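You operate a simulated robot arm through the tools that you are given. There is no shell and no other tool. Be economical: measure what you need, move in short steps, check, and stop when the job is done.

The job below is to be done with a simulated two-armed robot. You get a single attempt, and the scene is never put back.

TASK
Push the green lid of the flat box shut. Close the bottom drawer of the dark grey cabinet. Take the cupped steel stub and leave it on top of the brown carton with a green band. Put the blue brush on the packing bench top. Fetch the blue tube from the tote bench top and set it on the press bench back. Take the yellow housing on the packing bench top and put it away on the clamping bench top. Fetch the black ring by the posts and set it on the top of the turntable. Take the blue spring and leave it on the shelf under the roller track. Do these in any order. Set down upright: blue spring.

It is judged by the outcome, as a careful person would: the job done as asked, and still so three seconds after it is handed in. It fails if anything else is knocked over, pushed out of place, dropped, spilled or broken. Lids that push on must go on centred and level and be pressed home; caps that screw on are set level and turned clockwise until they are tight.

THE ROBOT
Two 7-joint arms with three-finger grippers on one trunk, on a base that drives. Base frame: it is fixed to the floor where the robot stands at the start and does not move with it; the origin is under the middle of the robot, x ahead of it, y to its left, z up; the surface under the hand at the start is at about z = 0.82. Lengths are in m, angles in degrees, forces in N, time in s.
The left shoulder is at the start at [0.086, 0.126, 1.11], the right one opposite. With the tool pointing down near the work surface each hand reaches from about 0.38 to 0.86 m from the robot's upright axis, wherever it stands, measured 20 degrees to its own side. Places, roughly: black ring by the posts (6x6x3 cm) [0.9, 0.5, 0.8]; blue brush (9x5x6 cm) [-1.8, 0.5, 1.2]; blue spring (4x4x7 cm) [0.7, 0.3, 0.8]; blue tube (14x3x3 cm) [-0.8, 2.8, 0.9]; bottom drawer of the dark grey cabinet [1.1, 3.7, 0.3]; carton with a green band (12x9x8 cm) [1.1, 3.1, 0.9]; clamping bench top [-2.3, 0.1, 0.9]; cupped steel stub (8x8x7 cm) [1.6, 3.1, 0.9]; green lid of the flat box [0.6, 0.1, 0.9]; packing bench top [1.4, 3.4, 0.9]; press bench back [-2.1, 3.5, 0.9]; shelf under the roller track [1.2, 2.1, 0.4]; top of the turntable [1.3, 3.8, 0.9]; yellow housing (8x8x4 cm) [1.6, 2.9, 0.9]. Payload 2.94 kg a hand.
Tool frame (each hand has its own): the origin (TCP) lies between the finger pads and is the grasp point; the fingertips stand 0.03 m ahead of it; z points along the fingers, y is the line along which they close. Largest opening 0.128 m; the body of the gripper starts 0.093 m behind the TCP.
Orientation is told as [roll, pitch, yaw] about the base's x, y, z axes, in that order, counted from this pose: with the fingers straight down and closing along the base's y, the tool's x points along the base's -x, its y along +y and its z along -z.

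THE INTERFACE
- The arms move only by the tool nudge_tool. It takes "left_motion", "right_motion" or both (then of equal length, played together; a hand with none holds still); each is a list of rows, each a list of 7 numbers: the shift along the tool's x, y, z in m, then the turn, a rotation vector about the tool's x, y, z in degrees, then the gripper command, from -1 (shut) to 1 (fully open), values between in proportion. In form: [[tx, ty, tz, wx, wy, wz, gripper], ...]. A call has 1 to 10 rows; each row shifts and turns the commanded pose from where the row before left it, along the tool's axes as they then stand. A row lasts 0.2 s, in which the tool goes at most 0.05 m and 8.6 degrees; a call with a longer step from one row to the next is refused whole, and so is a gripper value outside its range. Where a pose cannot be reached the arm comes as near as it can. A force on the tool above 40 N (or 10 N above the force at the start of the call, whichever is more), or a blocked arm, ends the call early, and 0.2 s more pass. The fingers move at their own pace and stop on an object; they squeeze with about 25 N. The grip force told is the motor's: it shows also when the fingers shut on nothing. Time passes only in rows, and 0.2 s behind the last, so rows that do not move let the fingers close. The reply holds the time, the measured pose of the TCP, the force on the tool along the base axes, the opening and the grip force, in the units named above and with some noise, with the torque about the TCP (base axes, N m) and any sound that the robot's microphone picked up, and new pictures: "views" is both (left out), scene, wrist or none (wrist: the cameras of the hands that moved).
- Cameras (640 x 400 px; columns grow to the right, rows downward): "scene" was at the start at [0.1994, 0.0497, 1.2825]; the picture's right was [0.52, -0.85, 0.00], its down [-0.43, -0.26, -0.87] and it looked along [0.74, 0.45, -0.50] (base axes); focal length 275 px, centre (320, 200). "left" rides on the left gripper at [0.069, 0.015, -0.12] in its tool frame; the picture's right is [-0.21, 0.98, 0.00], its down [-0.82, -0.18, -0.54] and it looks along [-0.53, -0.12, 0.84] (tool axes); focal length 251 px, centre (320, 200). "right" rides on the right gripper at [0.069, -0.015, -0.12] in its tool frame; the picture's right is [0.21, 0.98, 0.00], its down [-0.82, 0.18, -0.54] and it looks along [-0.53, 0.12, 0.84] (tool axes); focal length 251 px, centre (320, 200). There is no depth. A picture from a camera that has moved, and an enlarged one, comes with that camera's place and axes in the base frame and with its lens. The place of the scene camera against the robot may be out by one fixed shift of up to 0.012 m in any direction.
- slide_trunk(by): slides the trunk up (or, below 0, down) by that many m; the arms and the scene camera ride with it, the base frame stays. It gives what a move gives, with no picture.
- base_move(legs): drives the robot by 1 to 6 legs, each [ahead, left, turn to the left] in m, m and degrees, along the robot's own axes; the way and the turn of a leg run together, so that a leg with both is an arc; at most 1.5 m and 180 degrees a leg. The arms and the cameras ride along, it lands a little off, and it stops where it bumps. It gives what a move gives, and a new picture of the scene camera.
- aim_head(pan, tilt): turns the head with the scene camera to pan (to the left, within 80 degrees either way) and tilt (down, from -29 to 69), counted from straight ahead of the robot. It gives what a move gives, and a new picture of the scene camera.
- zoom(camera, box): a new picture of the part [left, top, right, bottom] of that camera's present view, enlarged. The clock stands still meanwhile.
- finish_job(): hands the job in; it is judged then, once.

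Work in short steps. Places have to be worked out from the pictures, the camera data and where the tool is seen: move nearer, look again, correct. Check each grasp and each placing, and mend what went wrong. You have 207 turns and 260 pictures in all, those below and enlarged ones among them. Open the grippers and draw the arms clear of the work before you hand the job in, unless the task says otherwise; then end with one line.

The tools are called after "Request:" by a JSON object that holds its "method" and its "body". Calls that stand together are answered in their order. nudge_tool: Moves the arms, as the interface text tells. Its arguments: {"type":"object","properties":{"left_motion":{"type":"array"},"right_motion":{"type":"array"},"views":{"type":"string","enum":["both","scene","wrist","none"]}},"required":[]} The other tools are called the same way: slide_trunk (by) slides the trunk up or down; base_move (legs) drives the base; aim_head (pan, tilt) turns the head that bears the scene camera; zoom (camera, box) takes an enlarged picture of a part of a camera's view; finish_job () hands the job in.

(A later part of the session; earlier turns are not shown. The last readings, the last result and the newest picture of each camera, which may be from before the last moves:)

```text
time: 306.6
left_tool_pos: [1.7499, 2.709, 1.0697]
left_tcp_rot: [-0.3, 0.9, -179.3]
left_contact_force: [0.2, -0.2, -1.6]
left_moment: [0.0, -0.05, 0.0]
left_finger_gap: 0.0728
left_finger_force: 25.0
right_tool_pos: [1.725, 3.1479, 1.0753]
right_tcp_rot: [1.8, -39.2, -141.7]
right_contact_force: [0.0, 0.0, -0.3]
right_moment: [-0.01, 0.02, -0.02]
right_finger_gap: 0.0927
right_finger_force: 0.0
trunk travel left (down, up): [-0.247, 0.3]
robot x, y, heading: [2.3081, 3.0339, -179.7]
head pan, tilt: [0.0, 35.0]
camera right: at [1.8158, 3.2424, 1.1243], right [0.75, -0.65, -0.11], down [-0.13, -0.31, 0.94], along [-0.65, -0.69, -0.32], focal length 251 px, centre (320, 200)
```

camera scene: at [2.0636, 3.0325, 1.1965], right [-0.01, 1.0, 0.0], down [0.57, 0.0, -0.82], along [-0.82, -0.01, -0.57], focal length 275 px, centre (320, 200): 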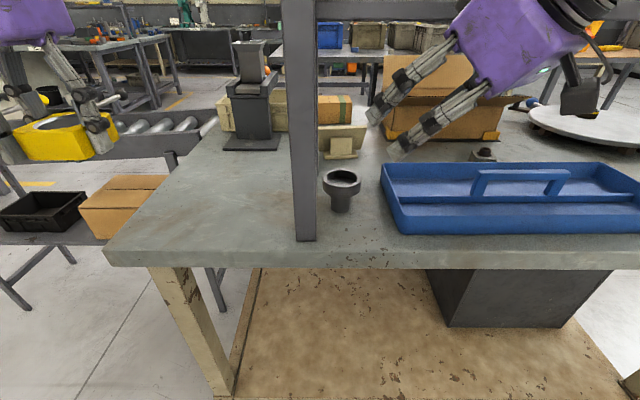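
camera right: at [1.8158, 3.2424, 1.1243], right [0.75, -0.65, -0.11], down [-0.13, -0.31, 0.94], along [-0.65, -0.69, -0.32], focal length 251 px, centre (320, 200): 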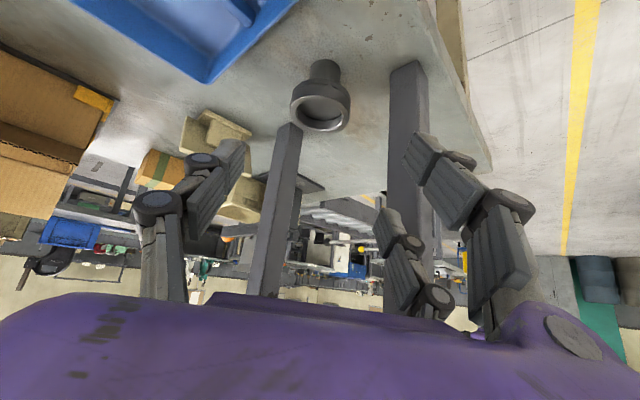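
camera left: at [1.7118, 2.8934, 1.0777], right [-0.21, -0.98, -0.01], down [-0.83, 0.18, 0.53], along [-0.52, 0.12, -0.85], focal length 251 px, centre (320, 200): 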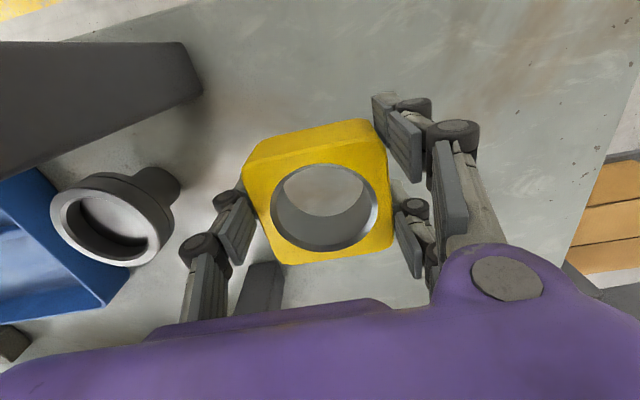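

The stub is almost straight ahead on the tool axis, 20 cm away. I'll advance 15 cm and check.

Request:
{"method": "nudge_tool", "body": {"right_motion": [[0.0013, 0.0016, 0.035, 0, 0, 0, 0.45], [0.0013, 0.0016, 0.035, 0, 0, 0, 0.45], [0.0013, 0.0016, 0.035, 0, 0, 0, 0.45], [0.0013, 0.0016, 0.035, 0, 0, 0, 0.45], [0.0, 0, 0.01, 0, 0, 0, 0.45]], "views": "both"}}

```text
time: 307.8
left_tool_pos: [1.75, 2.71, 1.0691]
left_tcp_rot: [-0.4, 0.8, -179.3]
left_contact_force: [1.0, 0.5, -2.2]
left_moment: [0.0, -0.01, -0.02]
left_finger_gap: 0.073
left_finger_force: 25.4
right_tool_pos: [1.6608, 3.0829, 0.9588]
right_tcp_rot: [1.6, -39.1, -141.7]
right_contact_force: [-1.0, 0.0, -1.0]
right_moment: [0.0, -0.01, -0.04]
right_finger_gap: 0.0926
right_finger_force: 0.0
trunk travel left (down, up): [-0.247, 0.3]
robot x, y, heading: [2.3084, 3.0324, -179.6]
head pan, tilt: [0.0, 35.0]
camera scene: at [2.0641, 3.0328, 1.1966], right [-0.01, 1.0, 0.0], down [0.57, 0.0, -0.82], along [-0.82, -0.01, -0.57], focal length 275 px, centre (320, 200)
camera right: at [1.751, 3.178, 1.0065], right [0.75, -0.65, -0.11], down [-0.13, -0.31, 0.94], along [-0.65, -0.69, -0.31], focal length 251 px, centre (320, 200)
```

scene: 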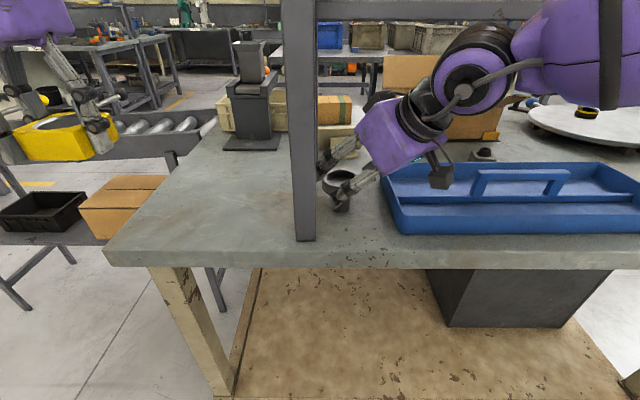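
right: 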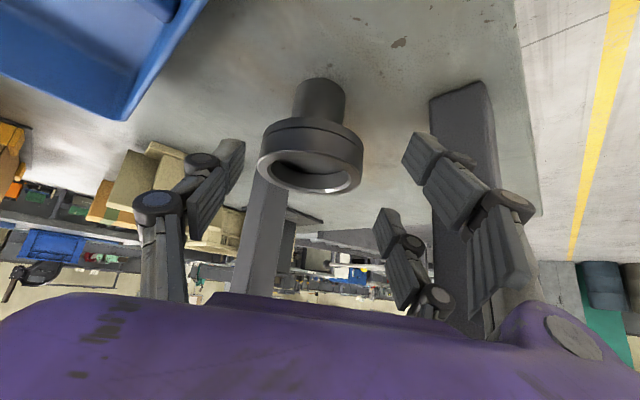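

Clear so far. I'll advance the remaining 5.5 cm, then close.

Request:
{"method": "nudge_tool", "body": {"right_motion": [[0, -0.002, 0.025, 0, 0, 0, 0.45], [0, -0.002, 0.02, 0, 0, 0, 0.45], [0, 0, 0.01, 0, 0, 0, 0.45], [0, 0, 0, 0, 0, 0, -0.2], [0, 0, 0, 0, 0, 0, -1], [0, 0, 0, 0, 0, 0, -1], [0, 0, 0, 0, 0, 0, -1]], "views": "both"}}

```text
time: 309.4
left_tool_pos: [1.7503, 2.7099, 1.069]
left_tcp_rot: [-0.4, 0.8, -179.3]
left_contact_force: [-0.3, -0.8, -3.2]
left_moment: [0.0, -0.02, -0.04]
left_finger_gap: 0.0732
left_finger_force: 24.5
right_tool_pos: [1.6314, 3.063, 0.9149]
right_tcp_rot: [1.7, -39.3, -141.7]
right_contact_force: [-2.3, 1.2, 2.8]
right_moment: [0.19, 0.07, 0.06]
right_finger_gap: 0.069
right_finger_force: 25.4
trunk travel left (down, up): [-0.247, 0.3]
robot x, y, heading: [2.3127, 3.0322, -179.4]
head pan, tilt: [0.0, 35.0]
camera scene: at [2.0639, 3.0326, 1.1965], right [-0.01, 1.0, 0.0], down [0.57, 0.0, -0.82], along [-0.82, -0.01, -0.57], focal length 275 px, centre (320, 200)
camera right: at [1.7222, 3.1574, 0.9628], right [0.75, -0.65, -0.11], down [-0.13, -0.31, 0.94], along [-0.65, -0.69, -0.31], focal length 251 px, centre (320, 200)
```

scene: 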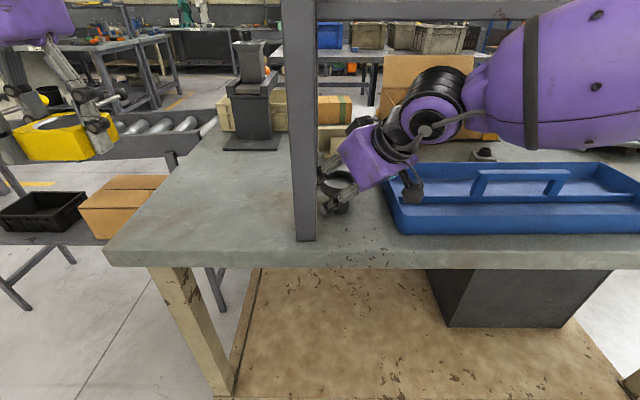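
right: 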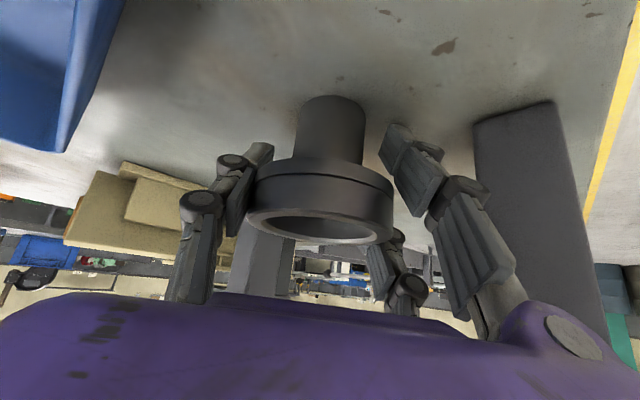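

The cup is gripped (gap .069, 25 N). I'll lift 2 cm, then draw back along the tool axis.

Request:
{"method": "nudge_tool", "body": {"right_motion": [[-0.0063, 0, -0.0078, 0, 0, 0, -1], [-0.0095, 0, -0.0116, 0, 0, 0, -1], [0, 0, -0.02, 0, 0, 0, -1], [0, 0, -0.03, 0, 0, 0, -1], [0, 0, -0.04, 0, 0, 0, -1], [0, 0, -0.04, 0, 0, 0, -1]], "views": "both"}}

```text
time: 310.8
left_tool_pos: [1.7518, 2.7122, 1.0699]
left_tcp_rot: [-0.3, 0.7, -179.3]
left_contact_force: [0.0, 0.0, -2.0]
left_moment: [-0.01, -0.01, 0.01]
left_finger_gap: 0.0729
left_finger_force: 25.5
right_tool_pos: [1.6929, 3.1197, 1.0418]
right_tcp_rot: [1.7, -39.2, -141.7]
right_contact_force: [0.5, -0.2, -5.1]
right_moment: [-0.01, 0.06, 0.0]
right_finger_gap: 0.0686
right_finger_force: 24.8
trunk travel left (down, up): [-0.247, 0.3]
robot x, y, heading: [2.3097, 3.0324, -179.4]
head pan, tilt: [0.0, 35.0]
camera scene: at [2.0645, 3.0331, 1.1967], right [-0.01, 1.0, 0.0], down [0.57, 0.0, -0.82], along [-0.82, -0.01, -0.57], focal length 275 px, centre (320, 200)
camera right: at [1.7834, 3.2143, 1.0892], right [0.75, -0.65, -0.11], down [-0.13, -0.31, 0.94], along [-0.65, -0.69, -0.32], focal length 251 px, centre (320, 200)
```

scene: 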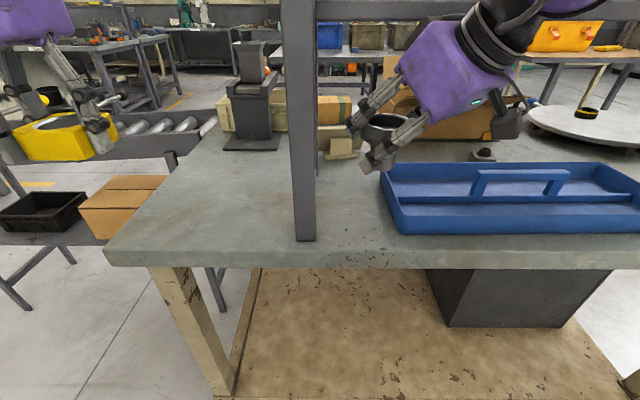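
right: 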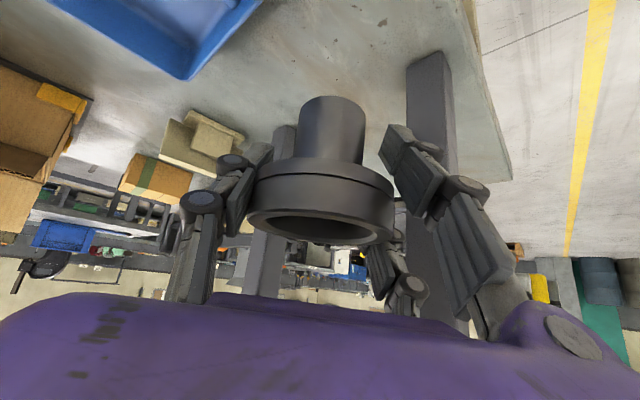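

The stub is held upright. I'll back away from the bench and go round its north end to the aisle side.

Request:
{"method": "base_move", "body": {"legs": [[-0.4, 0, -0.6], [0, -1.0, 0], [0, -0.75, 0]]}}

Request:
{"method": "aim_head", "body": {"pan": -5, "tilt": 20}}

```text
time: 328.6
left_tool_pos: [2.1679, 4.4637, 1.0697]
left_tcp_rot: [-0.3, 0.8, 179.8]
left_contact_force: [1.0, 0.3, -3.4]
left_moment: [-0.02, -0.04, 0.0]
left_finger_gap: 0.0728
left_finger_force: 25.0
right_tool_pos: [2.1175, 4.8731, 1.0403]
right_tcp_rot: [1.7, -39.2, -142.7]
right_contact_force: [0.9, 0.0, -4.5]
right_moment: [-0.03, 0.01, -0.03]
right_finger_gap: 0.068
right_finger_force: 24.7
trunk travel left (down, up): [-0.247, 0.3]
robot x, y, heading: [2.7347, 4.7745, 179.3]
head pan, tilt: [0.0, 35.0]
camera scene: at [2.4864, 4.781, 1.1965], right [0.01, 1.0, 0.0], down [0.57, -0.01, -0.82], along [-0.82, 0.01, -0.57], focal length 275 px, centre (320, 200)
```

scene: 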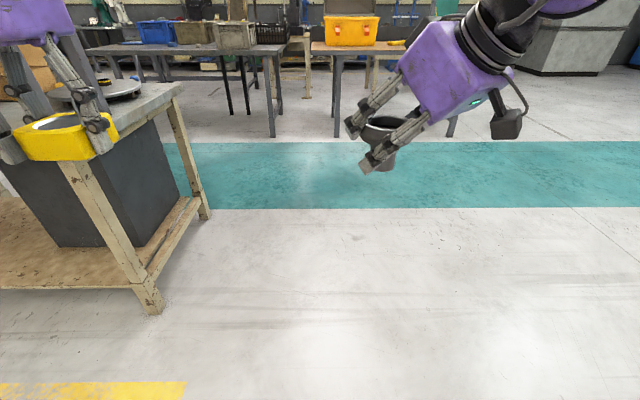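

```text
time: 329.4
left_tool_pos: [2.167, 4.4641, 1.0695]
left_tcp_rot: [-0.4, 0.9, 179.8]
left_contact_force: [0.2, -0.2, -3.2]
left_moment: [-0.02, -0.05, -0.04]
left_finger_gap: 0.0731
left_finger_force: 24.9
right_tool_pos: [2.1166, 4.8716, 1.0401]
right_tcp_rot: [1.6, -39.2, -142.7]
right_contact_force: [0.1, 0.4, -4.1]
right_moment: [0.0, 0.03, -0.03]
right_finger_gap: 0.0681
right_finger_force: 24.9
trunk travel left (down, up): [-0.247, 0.3]
robot x, y, heading: [2.7336, 4.7784, 179.6]
head pan, tilt: [-5.0, 20.0]
camera scene: at [2.4818, 4.7891, 1.2202], right [0.1, 1.0, 0.0], down [0.34, -0.03, -0.94], along [-0.93, 0.09, -0.34], focal length 275 px, centre (320, 200)
```

scene: 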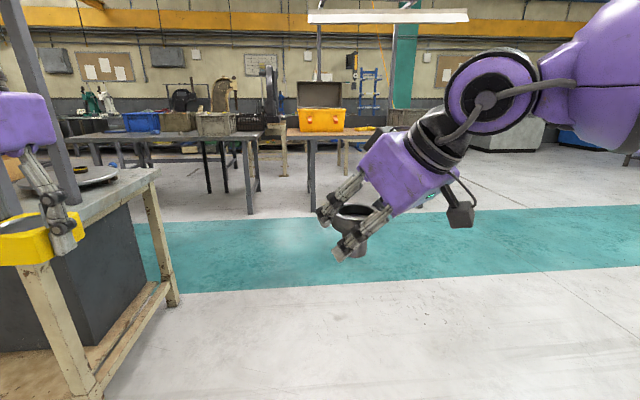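

The way is clear. I'll drive ahead to x≈.45, turn right by 180° over the free north side, then move down the aisle.

Request:
{"method": "base_move", "body": {"legs": [[1.2, 0, 0], [1.1, 0, 0], [0, 0, -90], [0, 0, -89.6], [-0.2, -0.8, 0], [0, -0.9, 0]]}}

Request:
{"method": "aim_head", "body": {"pan": 0, "tilt": 35}}

```text
time: 363.0
left_tool_pos: [0.8735, 3.3952, 1.0703]
left_tcp_rot: [-0.3, 0.7, 1.6]
left_contact_force: [0.4, -0.4, -2.9]
left_moment: [0.01, 0.05, 0.0]
left_finger_gap: 0.0728
left_finger_force: 25.1
right_tool_pos: [0.9404, 2.9854, 1.04]
right_tcp_rot: [1.7, -39.2, 39.2]
right_contact_force: [-0.2, -0.1, -4.4]
right_moment: [-0.02, -0.05, 0.0]
right_finger_gap: 0.0676
right_finger_force: 24.9
trunk travel left (down, up): [-0.247, 0.3]
robot x, y, heading: [0.3165, 3.0641, 1.4]
head pan, tilt: [-5.0, 20.0]
camera scene: at [0.5561, 3.0637, 1.2203], right [-0.06, -1.0, 0.0], down [-0.34, 0.02, -0.94], along [0.94, -0.06, -0.34], focal length 275 px, centre (320, 200)
```

scene: 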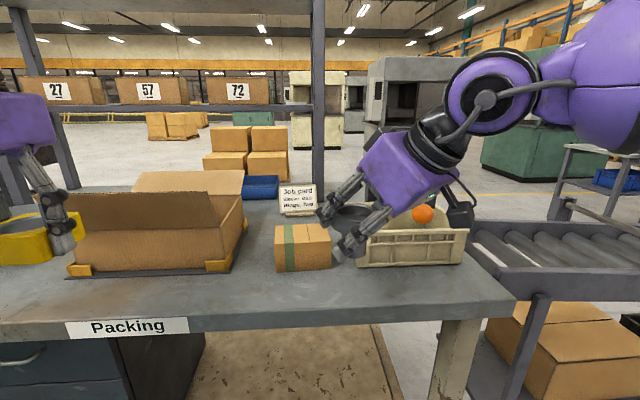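

```text
time: 363.8
left_tool_pos: [0.8754, 3.3939, 1.0703]
left_tcp_rot: [-0.3, 0.9, 1.6]
left_contact_force: [0.1, 0.3, -2.5]
left_moment: [0.03, 0.01, 0.04]
left_finger_gap: 0.0729
left_finger_force: 25.0
right_tool_pos: [0.9391, 2.9865, 1.0403]
right_tcp_rot: [1.7, -39.1, 39.1]
right_contact_force: [-1.2, 0.4, -4.8]
right_moment: [-0.01, -0.04, -0.01]
right_finger_gap: 0.0679
right_finger_force: 25.3
trunk travel left (down, up): [-0.247, 0.3]
robot x, y, heading: [0.3197, 3.0636, 1.3]
head pan, tilt: [0.0, 35.0]
camera scene: at [0.5512, 3.0718, 1.1965], right [0.02, -1.0, 0.0], down [-0.57, -0.01, -0.82], along [0.82, 0.02, -0.57], focal length 275 px, centre (320, 200)
```

scene: 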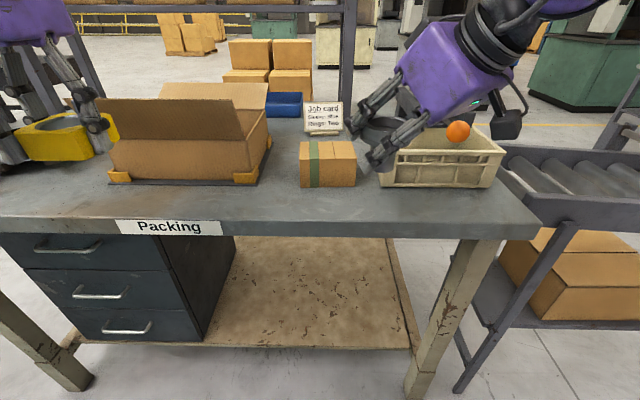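

The banded carton's top is centred near [1.13,3.053,.937]. I'll drive 0.12 m ahead and 6 cm left, then use the arm for the rest.

Request:
{"method": "base_move", "body": {"legs": [[0.12, 0.06, -1.3]]}}

Request:
{"method": "nudge_tool", "body": {"right_motion": [[0, 0, 0, 0, 0, 0, -1]], "views": "wrist"}}

Request:
{"method": "zoom", "body": {"camera": "scene", "box": [220, 60, 460, 210]}}

```text
time: 365.1
left_tool_pos: [1.0019, 3.4409, 1.0688]
left_tcp_rot: [-0.2, 1.0, 0.2]
left_contact_force: [1.0, 0.5, -2.7]
left_moment: [-0.03, 0.07, -0.01]
left_finger_gap: 0.073
left_finger_force: 24.5
right_tool_pos: [1.0567, 3.0338, 1.0405]
right_tcp_rot: [1.7, -39.0, 37.8]
right_contact_force: [0.0, -0.8, -5.4]
right_moment: [-0.03, -0.03, 0.03]
right_finger_gap: 0.0678
right_finger_force: 25.1
trunk travel left (down, up): [-0.247, 0.3]
robot x, y, heading: [0.4383, 3.1258, 0.0]
head pan, tilt: [0.0, 35.0]
camera scene: at [0.6705, 3.1277, 1.1964], right [0.0, -1.0, 0.0], down [-0.57, 0.0, -0.82], along [0.82, 0.0, -0.57], focal length 275 px, centre (320, 200)
```

scene: 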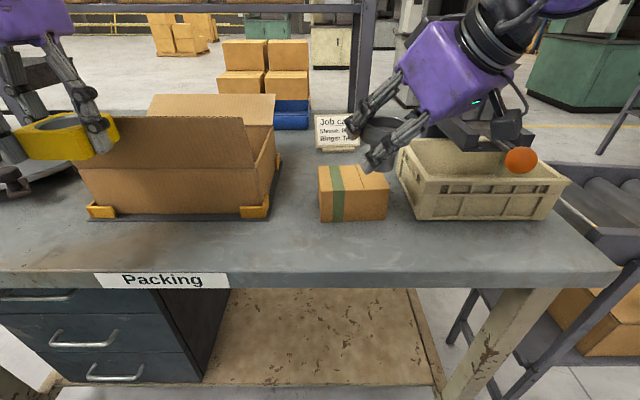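

```text
time: 365.5
left_tool_pos: [1.0005, 3.4422, 1.0714]
left_tcp_rot: [-0.3, 0.8, 0.4]
left_contact_force: [-0.2, -0.5, -2.0]
left_moment: [-0.02, 0.01, -0.02]
left_finger_gap: 0.0726
left_finger_force: 24.9
right_tool_pos: [1.0555, 3.0332, 1.0402]
right_tcp_rot: [1.7, -39.1, 37.8]
right_contact_force: [-0.1, 0.2, -4.9]
right_moment: [0.01, -0.02, -0.02]
right_finger_gap: 0.0678
right_finger_force: 24.8
trunk travel left (down, up): [-0.247, 0.3]
robot x, y, heading: [0.4409, 3.1243, -0.1]
head pan, tilt: [0.0, 35.0]
camera right: at [0.9657, 2.9403, 1.0886], right [-0.74, 0.66, -0.11], down [0.13, 0.31, 0.94], along [0.65, 0.69, -0.32], focal length 251 px, centre (320, 200)
```

right: 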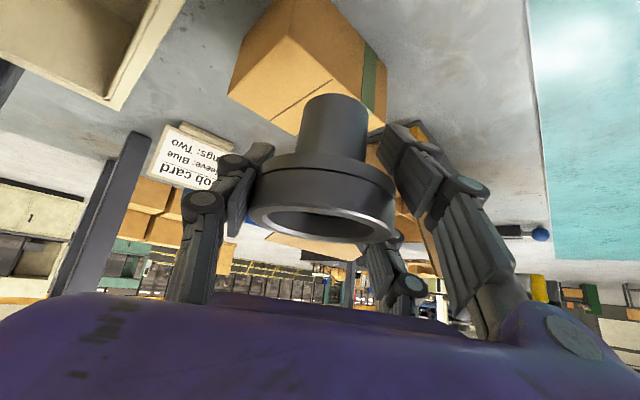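

```text
2.67 times, centred on (340, 135) of scene
camera zoom: at [0.6695, 3.1273, 1.1966], right [0.0, -1.0, 0.0], down [-0.57, 0.0, -0.82], along [0.82, 0.0, -0.57], focal length 732 px, centre (267, 373)
```

zoom: 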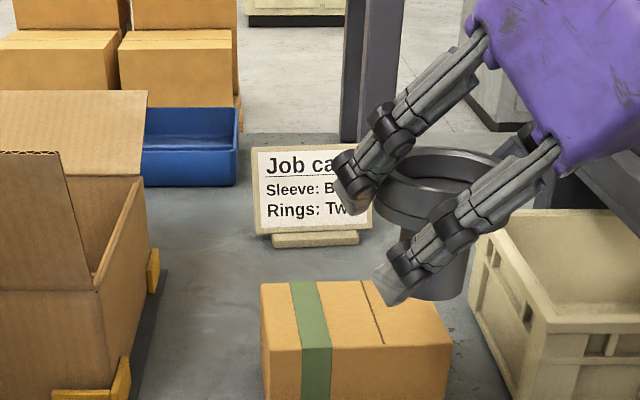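

The carton top spans x≈1.07–1.16, y≈3.005–3.13. I'll move the stub over its centre.

Request:
{"method": "nudge_tool", "body": {"right_motion": [[-0.0242, -0.009, 0.026, 0, 0, 0, -1], [-0.0242, -0.009, 0.026, 0, 0, 0, -1], [0, 0, 0, 0, 0, 0, -1]], "views": "wrist"}}

Request:
{"method": "zoom", "body": {"camera": "scene", "box": [220, 60, 460, 210]}}

```text
time: 366.3
left_tool_pos: [1.0002, 3.4415, 1.0702]
left_tcp_rot: [-0.3, 0.8, 0.3]
left_contact_force: [0.1, -0.2, -2.3]
left_moment: [0.01, 0.05, 0.03]
left_finger_gap: 0.0727
left_finger_force: 24.9
right_tool_pos: [1.1216, 3.0626, 1.0306]
right_tcp_rot: [1.7, -39.2, 37.8]
right_contact_force: [-1.3, -0.8, -4.9]
right_moment: [-0.01, -0.06, -0.02]
right_finger_gap: 0.0678
right_finger_force: 24.8
trunk travel left (down, up): [-0.247, 0.3]
robot x, y, heading: [0.4411, 3.1253, -0.1]
head pan, tilt: [0.0, 35.0]
camera right: at [1.031, 2.9701, 1.0789], right [-0.74, 0.66, -0.11], down [0.13, 0.31, 0.94], along [0.65, 0.69, -0.32], focal length 251 px, centre (320, 200)
```

right: 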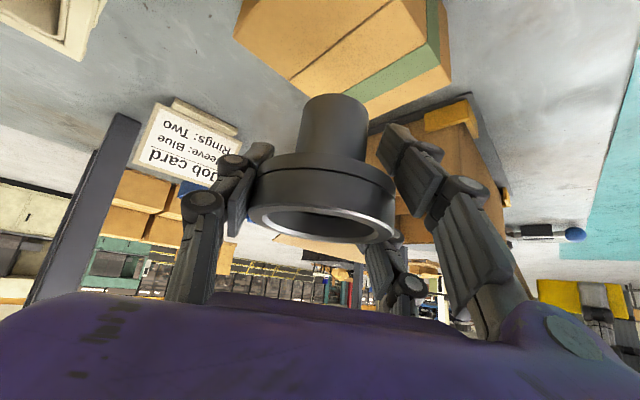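

```text
2.67 times, centred on (340, 135) of scene
camera zoom: at [0.6696, 3.1272, 1.1966], right [0.0, -1.0, 0.0], down [-0.57, 0.0, -0.82], along [0.82, 0.0, -0.57], focal length 732 px, centre (267, 373)
```

zoom: 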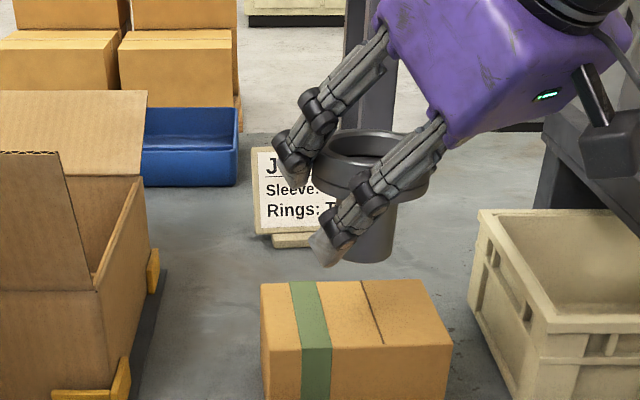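

The stub's base projects onto the centre of the carton top. I'll lower it gently until contact.

Request:
{"method": "nudge_tool", "body": {"right_motion": [[0.0096, 0.004, 0.0178, 0, 0, 0, -1], [0.0044, 0, 0.0054, 0, 0, 0, -1], [0.0025, 0, 0.0031, 0, 0, 0, -1], [0.0025, 0, 0.0031, 0, 0, 0, -1], [0.0025, 0, 0.0031, 0, 0, 0, -1], [0.0025, 0, 0.0031, 0, 0, 0, -1]], "views": "none"}}

Request:
{"method": "zoom", "body": {"camera": "scene", "box": [260, 90, 420, 190]}}

```text
time: 367.7
left_tool_pos: [1.0022, 3.4419, 1.0693]
left_tcp_rot: [-0.2, 0.9, 0.3]
left_contact_force: [0.7, -0.3, -3.0]
left_moment: [-0.01, 0.04, -0.01]
left_finger_gap: 0.0729
left_finger_force: 25.1
right_tool_pos: [1.1221, 3.071, 0.9874]
right_tcp_rot: [1.8, -39.0, 37.8]
right_contact_force: [-0.2, -0.6, -4.6]
right_moment: [0.0, -0.01, 0.0]
right_finger_gap: 0.0676
right_finger_force: 25.0
trunk travel left (down, up): [-0.247, 0.3]
robot x, y, heading: [0.4388, 3.1256, -0.1]
head pan, tilt: [0.0, 35.0]
```

```text
4.00 times, centred on (340, 140) of scene
camera zoom: at [0.6703, 3.1276, 1.1964], right [0.0, -1.0, 0.0], down [-0.57, 0.0, -0.82], along [0.82, 0.0, -0.57], focal length 1099 px, centre (240, 440)
```

zoom: 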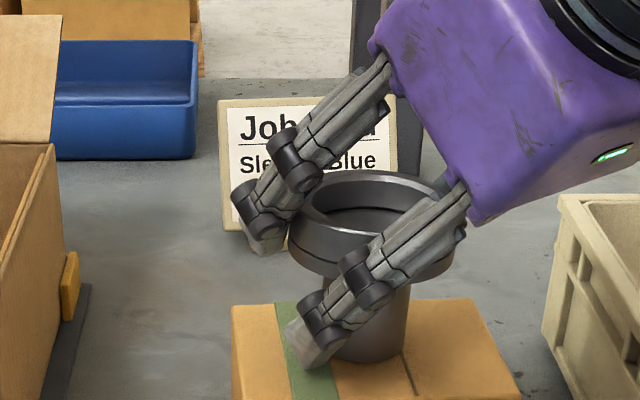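

It's almost there; I'll continue down in small steps until I feel the carton.

Request:
{"method": "nudge_tool", "body": {"right_motion": [[0.0025, 0, 0.0031, 0, 0, 0, -1], [0.0025, 0, 0.0031, 0, 0, 0, -1], [0.0019, 0, 0.0023, 0, 0, 0, -1], [0.0019, 0, 0.0023, 0, 0, 0, -1]], "views": "none"}}

Request:
{"method": "zoom", "body": {"camera": "scene", "box": [260, 90, 420, 190]}}

```text
time: 368.7
left_tool_pos: [1.0008, 3.4412, 1.0694]
left_tcp_rot: [-0.3, 0.9, 0.3]
left_contact_force: [0.1, 0.1, -1.6]
left_moment: [0.04, 0.06, -0.04]
left_finger_gap: 0.0729
left_finger_force: 25.0
right_tool_pos: [1.1235, 3.0742, 0.9838]
right_tcp_rot: [1.8, -40.5, 37.8]
right_contact_force: [-5.4, 0.0, 9.8]
right_moment: [0.05, 0.65, 0.02]
right_finger_gap: 0.0683
right_finger_force: 24.8
trunk travel left (down, up): [-0.247, 0.3]
robot x, y, heading: [0.4356, 3.1263, -0.0]
head pan, tilt: [0.0, 35.0]
stopped in row 4 (right hand): the force on the tool passed its limit at 42 N (the readings are from after the stop); the commanded pose is now the measured one
```

```text
4.00 times, centred on (340, 140) of scene
camera zoom: at [0.6688, 3.1273, 1.1966], right [0.0, -1.0, 0.0], down [-0.57, 0.0, -0.82], along [0.82, 0.0, -0.57], focal length 1099 px, centre (240, 440)
```

zoom: 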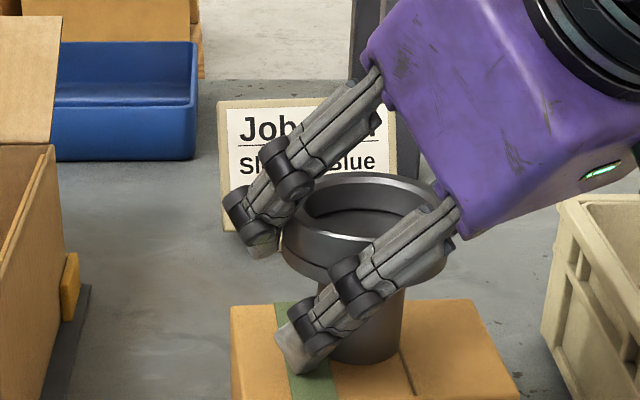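

Contact: the stub stands on the carton. I'll open and draw back along the tool axis.

Request:
{"method": "nudge_tool", "body": {"right_motion": [[-0.001, 0, -0.001, 0, 1.2, 0, 0.2], [0, 0, 0, 0, 0, 0, 0.5], [0, 0, 0, 0, 0, 0, 0.5], [0, 0, -0.02, 0, 0, 0, 0.5], [0, 0, -0.04, 0, 0, 0, 0.5], [0, 0, -0.045, 0, 0, 0, 0.5], [0, 0, -0.045, 0, 0, 0, 0.5]], "views": "scene"}}

```text
time: 370.3
left_tool_pos: [1.0003, 3.4427, 1.0711]
left_tcp_rot: [-0.2, 0.7, 0.3]
left_contact_force: [-0.1, -0.8, -2.3]
left_moment: [0.03, 0.05, 0.0]
left_finger_gap: 0.0729
left_finger_force: 25.3
right_tool_pos: [1.0544, 3.0135, 1.1002]
right_tcp_rot: [1.6, -39.1, 37.9]
right_contact_force: [0.0, 0.4, 0.5]
right_moment: [0.0, -0.03, 0.02]
right_finger_gap: 0.0961
right_finger_force: 0.1
trunk travel left (down, up): [-0.247, 0.3]
robot x, y, heading: [0.4384, 3.1242, -0.3]
head pan, tilt: [0.0, 35.0]
camera scene: at [0.6688, 3.1271, 1.1968], right [0.0, -1.0, 0.0], down [-0.57, 0.0, -0.82], along [0.82, 0.0, -0.57], focal length 275 px, centre (320, 200)
```

scene: 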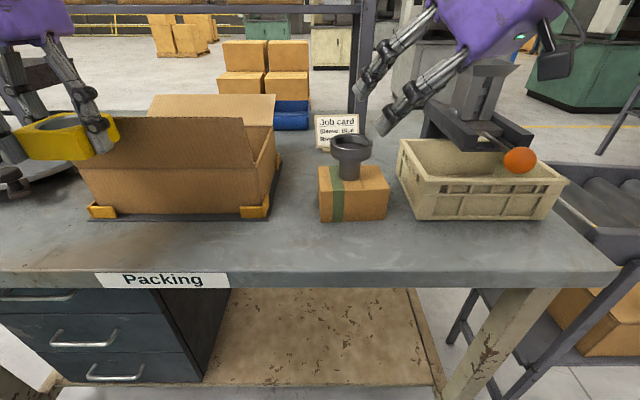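

The stub stands on the banded carton. I'll back off and return the right hand to a plain downward pose, then turn to the tote bench.

Request:
{"method": "base_move", "body": {"legs": [[-0.38, 0.1, 0]]}}

Request:
{"method": "nudge_tool", "body": {"right_motion": [[0, -0.01, 0, 4.8, 0, 6.1, 0], [0, -0.01, 0, 4.8, 0, 6.1, 0], [0, -0.01, 0, 4.8, 0, 6.1, 0], [0, -0.01, 0, 4.8, 0, 6.1, 0], [0, -0.01, 0, 4.4, 0, 5.6, 0], [0, 0, 0, 0, 8, 0, 0], [0, 0, 0, 0, 8, 0, 0], [0, 0, 0, 0, 8, 0, 0], [0, 0, 0, 0, 8, 0, 0], [0, 0, 0, 0, 7, 0, 0]], "views": "none"}}

Request:
{"method": "base_move", "body": {"legs": [[0, 0, 90], [0, 0, 90]]}}

Request:
{"method": "aim_head", "body": {"pan": 5, "tilt": 30}}

```text
time: 372.8
left_tool_pos: [0.63, 3.5412, 1.0694]
left_tcp_rot: [-0.3, 0.7, 0.3]
left_contact_force: [-0.3, 0.4, -2.4]
left_moment: [0.0, 0.02, 0.04]
left_finger_gap: 0.0728
left_finger_force: 25.3
right_tool_pos: [0.6853, 3.1113, 1.0996]
right_tcp_rot: [1.8, -39.0, 37.7]
right_contact_force: [-0.6, 0.5, -0.2]
right_moment: [-0.02, 0.0, -0.03]
right_finger_gap: 0.0959
right_finger_force: 0.0
trunk travel left (down, up): [-0.247, 0.3]
robot x, y, heading: [0.0698, 3.2251, -0.1]
head pan, tilt: [0.0, 35.0]
camera scene: at [0.2983, 3.227, 1.1966], right [0.0, -1.0, 0.0], down [-0.57, 0.0, -0.82], along [0.82, 0.0, -0.57], focal length 275 px, centre (320, 200)
```

scene: 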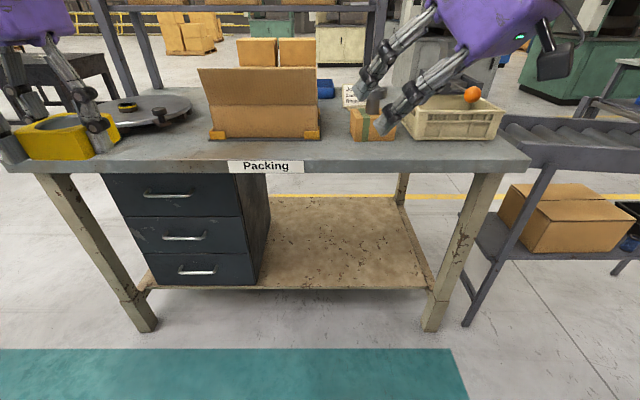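

```text
time: 374.9
left_tool_pos: [0.632, 3.5419, 1.0683]
left_tcp_rot: [-0.3, 0.8, 0.3]
left_contact_force: [0.7, 1.2, -3.5]
left_moment: [-0.03, 0.08, -0.02]
left_finger_gap: 0.0727
left_finger_force: 24.6
right_tool_pos: [0.6799, 3.0375, 1.0985]
right_tcp_rot: [1.6, 1.1, 0.6]
right_contact_force: [0.4, 1.4, 0.3]
right_moment: [-0.04, 0.06, -0.04]
right_finger_gap: 0.0639
right_finger_force: 0.0
right hand out of reach, approached as far as the arm can: row 9, 10
trunk travel left (down, up): [-0.247, 0.3]
robot x, y, heading: [0.0689, 3.2245, 0.2]
head pan, tilt: [0.0, 35.0]
```

```text
time: 383.1
left_tool_pos: [-0.4874, 2.8937, 1.0691]
left_tcp_rot: [-0.3, 0.9, -178.3]
left_contact_force: [-0.7, -1.5, -2.7]
left_moment: [-0.02, -0.05, 0.01]
left_finger_gap: 0.073
left_finger_force: 24.5
right_tool_pos: [-0.5479, 3.3972, 1.0988]
right_tcp_rot: [1.7, 0.9, -178.0]
right_contact_force: [0.0, 0.1, 0.3]
right_moment: [0.01, 0.0, -0.01]
right_finger_gap: 0.064
right_finger_force: 0.0
trunk travel left (down, up): [-0.247, 0.3]
robot x, y, heading: [0.0685, 3.2215, -178.8]
head pan, tilt: [0.0, 35.0]
camera scene: at [-0.1787, 3.2211, 1.1965], right [-0.02, 1.0, 0.0], down [0.57, 0.01, -0.82], along [-0.82, -0.02, -0.57], focal length 275 px, centre (320, 200)
```

scene: 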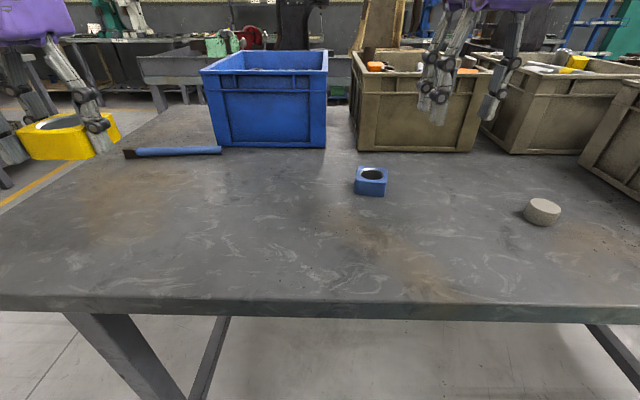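

```text
time: 383.7
left_tool_pos: [-0.487, 2.8931, 1.0697]
left_tcp_rot: [-0.2, 0.9, -178.2]
left_contact_force: [0.6, 0.4, -2.0]
left_moment: [-0.02, -0.04, 0.01]
left_finger_gap: 0.0726
left_finger_force: 25.3
right_tool_pos: [-0.5479, 3.3972, 1.0992]
right_tcp_rot: [1.7, 0.9, -178.0]
right_contact_force: [0.3, 0.4, -0.5]
right_moment: [-0.04, -0.02, -0.01]
right_finger_gap: 0.0642
right_finger_force: 0.1
trunk travel left (down, up): [-0.247, 0.3]
robot x, y, heading: [0.0655, 3.2237, -178.6]
head pan, tilt: [5.0, 30.0]
camera scene: at [-0.1805, 3.2133, 1.2043], right [-0.11, 0.99, 0.0], down [0.5, 0.06, -0.87], along [-0.86, -0.1, -0.5], focal length 275 px, centre (320, 200)
```

scene: 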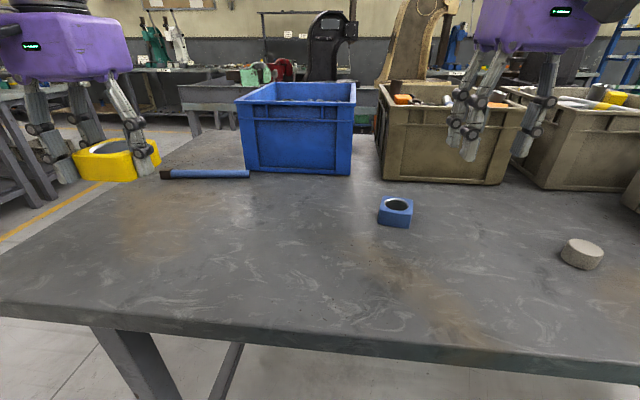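

Something blue and long lies near (205,174), at the tube's place. I'll zoom in to identify it.

Request:
{"method": "zoom", "body": {"camera": "scene", "box": [120, 120, 300, 230]}}

Request:
{"method": "zoom", "body": {"camera": "left", "box": [0, 0, 640, 400]}}

```text
3.56 times, centred on (210, 175) of scene
camera zoom: at [-0.1805, 3.2133, 1.2043], right [-0.11, 0.99, 0.0], down [0.5, 0.06, -0.87], along [-0.86, -0.1, -0.5], focal length 977 px, centre (711, 289)
```

zoom: 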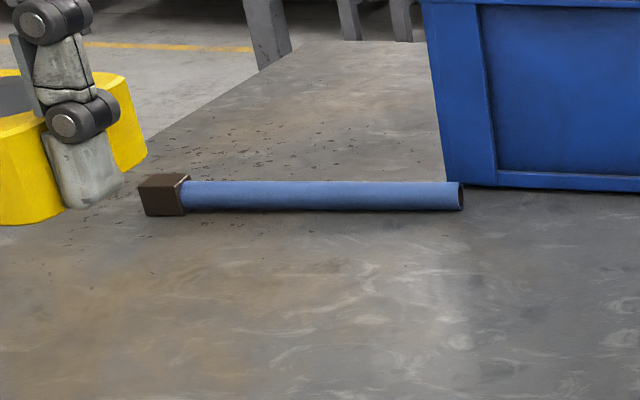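

```text
1.00 times, centred on (320, 200) of left (not enlarged: the box is as wide or as high as the picture)
camera zoom: at [-0.42, 2.8807, 1.1911], right [-0.19, -0.98, -0.01], down [-0.83, 0.15, 0.53], along [-0.52, 0.11, -0.85], focal length 251 px, centre (320, 200)
```

zoom: 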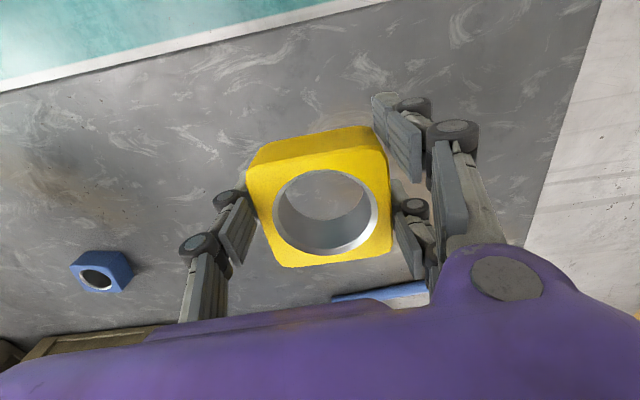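

It looks like the tube, lying along y at about [-.87,2.8] on the bench's south part. It's best reached from the bench's south end, so I'll drive there and face +y.

Request:
{"method": "base_move", "body": {"legs": [[0, 1.35, -1.4], [0, 0, -90]]}}

Request:
{"method": "aim_head", "body": {"pan": 30, "tilt": 20}}

```text
time: 399.7
left_tool_pos: [-0.2432, 2.4106, 1.0699]
left_tcp_rot: [-0.4, 0.9, 91.8]
left_contact_force: [0.4, -0.3, -2.9]
left_moment: [-0.07, 0.02, 0.0]
left_finger_gap: 0.0728
left_finger_force: 25.0
right_tool_pos: [0.26, 2.4731, 1.0984]
right_tcp_rot: [1.7, 0.9, 92.1]
right_contact_force: [0.7, 0.4, -0.1]
right_moment: [-0.02, 0.0, -0.02]
right_finger_gap: 0.064
right_finger_force: 0.0
trunk travel left (down, up): [-0.247, 0.3]
robot x, y, heading: [0.0892, 1.8556, 91.1]
head pan, tilt: [5.0, 30.0]
camera scene: at [0.0666, 2.0999, 1.2043], right [0.99, 0.11, 0.0], down [0.06, -0.5, -0.87], along [-0.1, 0.86, -0.5], focal length 275 px, centre (320, 200)
```

scene: 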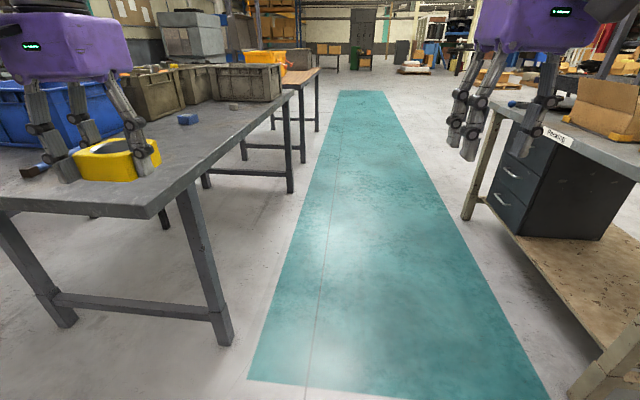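

```text
time: 400.6
left_tool_pos: [-0.2427, 2.4108, 1.0686]
left_tcp_rot: [-0.3, 1.0, 91.8]
left_contact_force: [-0.3, -0.1, -3.4]
left_moment: [-0.03, -0.02, -0.02]
left_finger_gap: 0.0727
left_finger_force: 24.7
right_tool_pos: [0.2605, 2.4728, 1.0985]
right_tcp_rot: [1.8, 0.9, 92.2]
right_contact_force: [-0.2, -0.5, 1.1]
right_moment: [-0.01, 0.0, 0.01]
right_finger_gap: 0.064
right_finger_force: 0.2
trunk travel left (down, up): [-0.247, 0.3]
robot x, y, heading: [0.0855, 1.8569, 91.6]
head pan, tilt: [30.0, 20.0]
camera scene: at [0.0281, 2.0895, 1.2204], right [0.85, 0.52, 0.0], down [0.18, -0.29, -0.94], along [-0.49, 0.8, -0.34], focal length 275 px, centre (320, 200)
```

scene: 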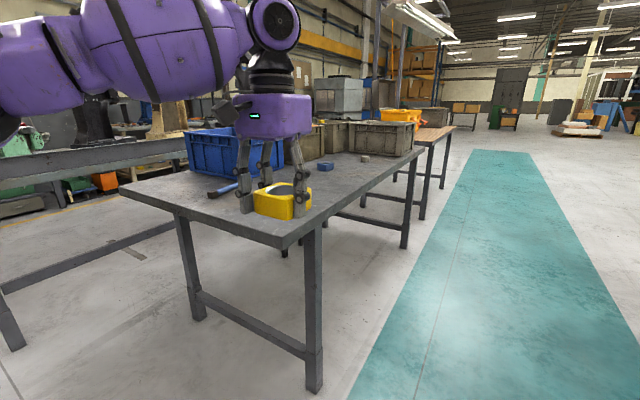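

The bench's south end is at y≈2.75, with x from -1.3 to -.42. I'll strafe left to x≈-1.0 and look.

Request:
{"method": "base_move", "body": {"legs": [[0, 1.08, -1.6]]}}

Request:
{"method": "aim_head", "body": {"pan": 0, "tilt": 30}}

```text
time: 410.2
left_tool_pos: [-1.2931, 2.4085, 1.0692]
left_tcp_rot: [-0.3, 0.8, 90.1]
left_contact_force: [-0.1, -0.3, -2.8]
left_moment: [-0.04, 0.0, -0.01]
left_finger_gap: 0.0729
left_finger_force: 25.1
right_tool_pos: [-0.7902, 2.4556, 1.0992]
right_tcp_rot: [1.7, 0.9, 90.4]
right_contact_force: [0.2, -0.3, -0.2]
right_moment: [-0.01, 0.0, 0.0]
right_finger_gap: 0.0641
right_finger_force: 0.0
trunk travel left (down, up): [-0.247, 0.3]
robot x, y, heading: [-0.9829, 1.846, 89.8]
head pan, tilt: [30.0, 20.0]
camera scene: at [-1.033, 2.0795, 1.2204], right [0.87, 0.5, 0.0], down [0.17, -0.3, -0.94], along [-0.47, 0.82, -0.34], focal length 275 px, centre (320, 200)
```

scene: 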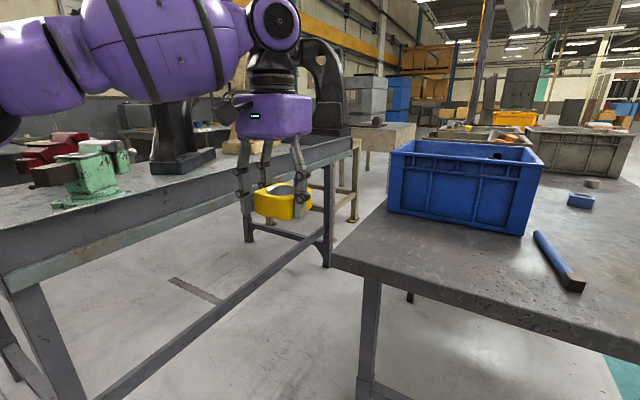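

```text
time: 411.2
left_tool_pos: [-1.2938, 2.409, 1.0697]
left_tcp_rot: [-0.2, 0.9, 90.1]
left_contact_force: [-0.2, 0.1, -2.4]
left_moment: [-0.01, 0.02, -0.05]
left_finger_gap: 0.073
left_finger_force: 25.0
right_tool_pos: [-0.7887, 2.456, 1.0988]
right_tcp_rot: [1.7, 0.8, 90.5]
right_contact_force: [-0.4, -0.2, -0.4]
right_moment: [-0.01, -0.02, -0.02]
right_finger_gap: 0.0639
right_finger_force: 0.1
trunk travel left (down, up): [-0.247, 0.3]
robot x, y, heading: [-0.9803, 1.8443, 89.9]
head pan, tilt: [0.0, 30.0]
camera scene: at [-0.9864, 2.0891, 1.2044], right [1.0, 0.0, 0.0], down [0.0, -0.5, -0.87], along [0.0, 0.87, -0.5], focal length 275 px, centre (320, 200)
```

scene: 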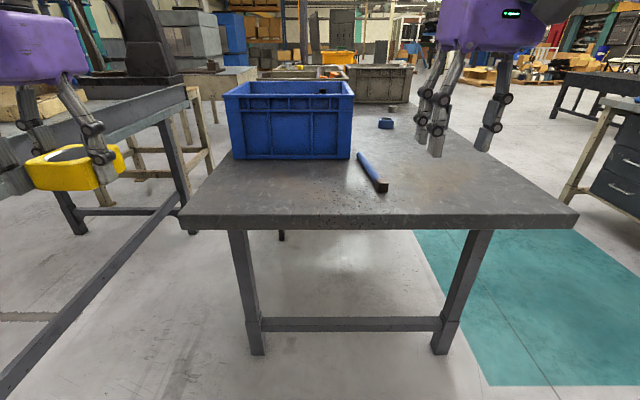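

The long thing may be a hammer with a dark head, so I'll zoom to tell.

Request:
{"method": "zoom", "body": {"camera": "scene", "box": [330, 110, 450, 210]}}

Request:
{"method": "zoom", "body": {"camera": "right", "box": [0, 0, 640, 400]}}

```text
4.00 times, centred on (390, 160) of scene
camera zoom: at [-0.9864, 2.0891, 1.2044], right [1.0, 0.0, 0.0], down [0.0, -0.5, -0.87], along [0.0, 0.87, -0.5], focal length 1099 px, centre (40, 360)
```

zoom: 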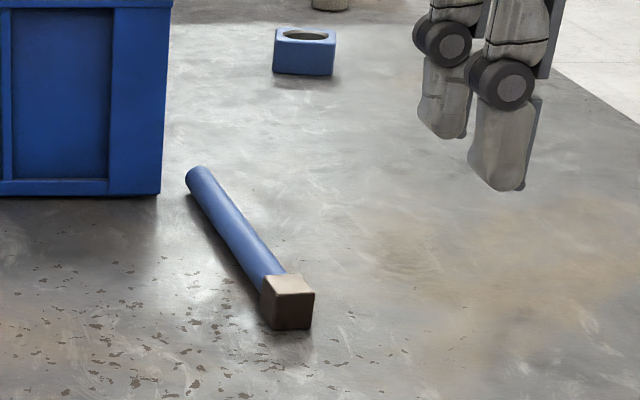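

```text
1.00 times, centred on (320, 200) of right (not enlarged: the box is as wide or as high as the picture)
camera zoom: at [-0.7696, 2.3901, 1.2183], right [-0.97, -0.22, 0.03], down [-0.17, 0.83, 0.53], along [-0.14, 0.51, -0.85], focal length 251 px, centre (320, 200)
```

zoom: 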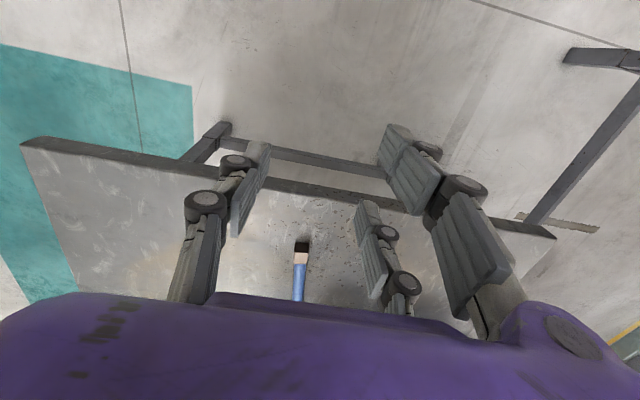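

It's a blue tube with a small block at its end, lying along y from about (-.82,2.70) to (-.855,2.97); nothing else fits. I'll drive 0.3 m ahead and bring the right hand over it.

Request:
{"method": "base_move", "body": {"legs": [[0.3, 0, 0]]}}

Request:
{"method": "nudge_tool", "body": {"right_motion": [[-0.02, 0.015, 0.03, 0, 0, 0, 0.2], [-0.015, 0.015, 0.035, 0, 0, 0, 0.2], [0, 0.01, 0.04, 0, 0, 0, 0.2], [0, 0, 0.02, 0, 0, 0, 0.2]]}}

```text
time: 413.2
left_tool_pos: [-1.2908, 2.7062, 1.0704]
left_tcp_rot: [-0.2, 0.8, 90.0]
left_contact_force: [0.2, 0.2, -3.0]
left_moment: [-0.05, 0.01, -0.01]
left_finger_gap: 0.0728
left_finger_force: 25.0
right_tool_pos: [-0.7868, 2.7529, 1.0993]
right_tcp_rot: [1.7, 0.9, 90.3]
right_contact_force: [-0.2, -0.2, -0.1]
right_moment: [-0.02, -0.01, -0.01]
right_finger_gap: 0.0642
right_finger_force: 0.0
trunk travel left (down, up): [-0.247, 0.3]
robot x, y, heading: [-0.9809, 2.1418, 89.8]
head pan, tilt: [0.0, 30.0]
camera scene: at [-0.9844, 2.3861, 1.2043], right [1.0, -0.01, 0.0], down [0.0, -0.5, -0.87], along [0.01, 0.87, -0.5], focal length 275 px, centre (320, 200)
```

scene: 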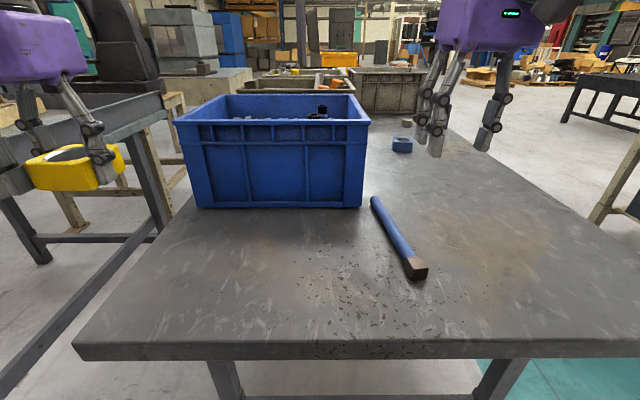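

```text
time: 414.2
left_tool_pos: [-1.2913, 2.7056, 1.0699]
left_tcp_rot: [-0.2, 0.9, 89.8]
left_contact_force: [-0.4, -0.7, -3.4]
left_moment: [-0.05, 0.0, -0.02]
left_finger_gap: 0.0729
left_finger_force: 25.0
right_tool_pos: [-0.8094, 2.7617, 0.9738]
right_tcp_rot: [1.8, 0.9, 90.3]
right_contact_force: [0.5, -0.2, -0.3]
right_moment: [-0.04, -0.03, 0.01]
right_finger_gap: 0.077
right_finger_force: 0.1
right hand out of reach, approached as far as the arm can: row 1
trunk travel left (down, up): [-0.247, 0.3]
robot x, y, heading: [-0.9833, 2.1429, 89.6]
head pan, tilt: [0.0, 30.0]
camera scene: at [-0.9844, 2.3858, 1.2044], right [1.0, -0.01, 0.0], down [0.0, -0.5, -0.87], along [0.01, 0.87, -0.5], focal length 275 px, centre (320, 200)
camera right: at [-0.7905, 2.6962, 1.0943], right [-0.98, -0.22, 0.03], down [-0.17, 0.83, 0.53], along [-0.14, 0.51, -0.85], focal length 251 px, centre (320, 200)
```

scene: 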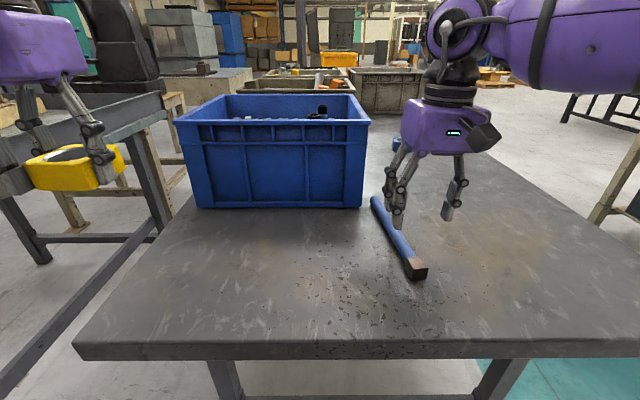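
right: 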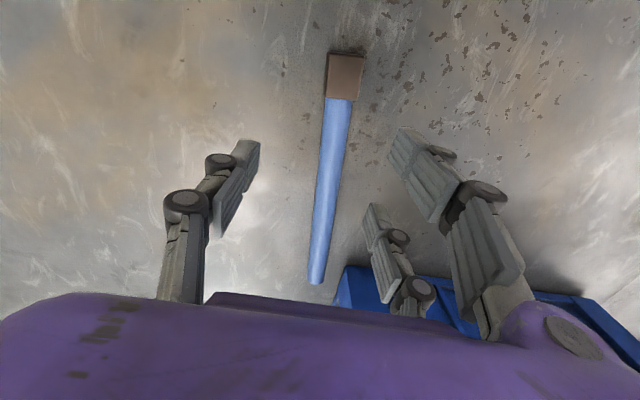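

The tube is at about (-.828,2.78), turned by 7°. I'll align the hand over it, lower, and close.

Request:
{"method": "nudge_tool", "body": {"right_motion": [[-0.009, 0.01, 0.02, 0, 0, -7, 0.2], [-0.009, 0.009, 0.02, 0, 0, 0, 0.2], [0, 0, 0.02, 0, 0, 0, 0.2], [0, 0, 0.008, 0, 0, 0, 0.2], [0, 0, 0.005, 0, 0, 0, 0.2], [0, 0, 0.004, 0, 0, 0, 0.2]], "views": "wrist"}}

```text
time: 415.6
left_tool_pos: [-1.2916, 2.7063, 1.0694]
left_tcp_rot: [-0.3, 0.9, 89.9]
left_contact_force: [0.0, -0.4, -2.9]
left_moment: [-0.03, 0.0, 0.03]
left_finger_gap: 0.0727
left_finger_force: 24.9
right_tool_pos: [-0.8111, 2.7773, 0.9101]
right_tcp_rot: [1.8, 0.6, 97.4]
right_contact_force: [-0.2, -0.2, -0.2]
right_moment: [0.0, -0.02, 0.0]
right_finger_gap: 0.0772
right_finger_force: 0.0
right hand out of reach, approached as far as the arm can: row 1, 2
trunk travel left (down, up): [-0.247, 0.3]
robot x, y, heading: [-0.9785, 2.1445, 89.5]
head pan, tilt: [0.0, 30.0]
camera right: at [-0.7842, 2.7132, 1.0298], right [-0.94, -0.34, 0.03], down [-0.27, 0.8, 0.54], along [-0.21, 0.5, -0.84], focal length 251 px, centre (320, 200)
```

right: 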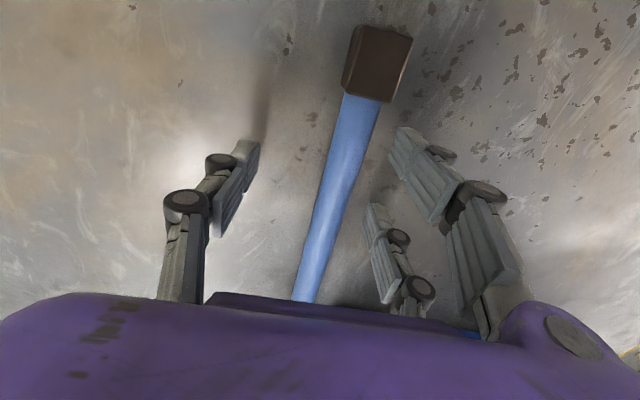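

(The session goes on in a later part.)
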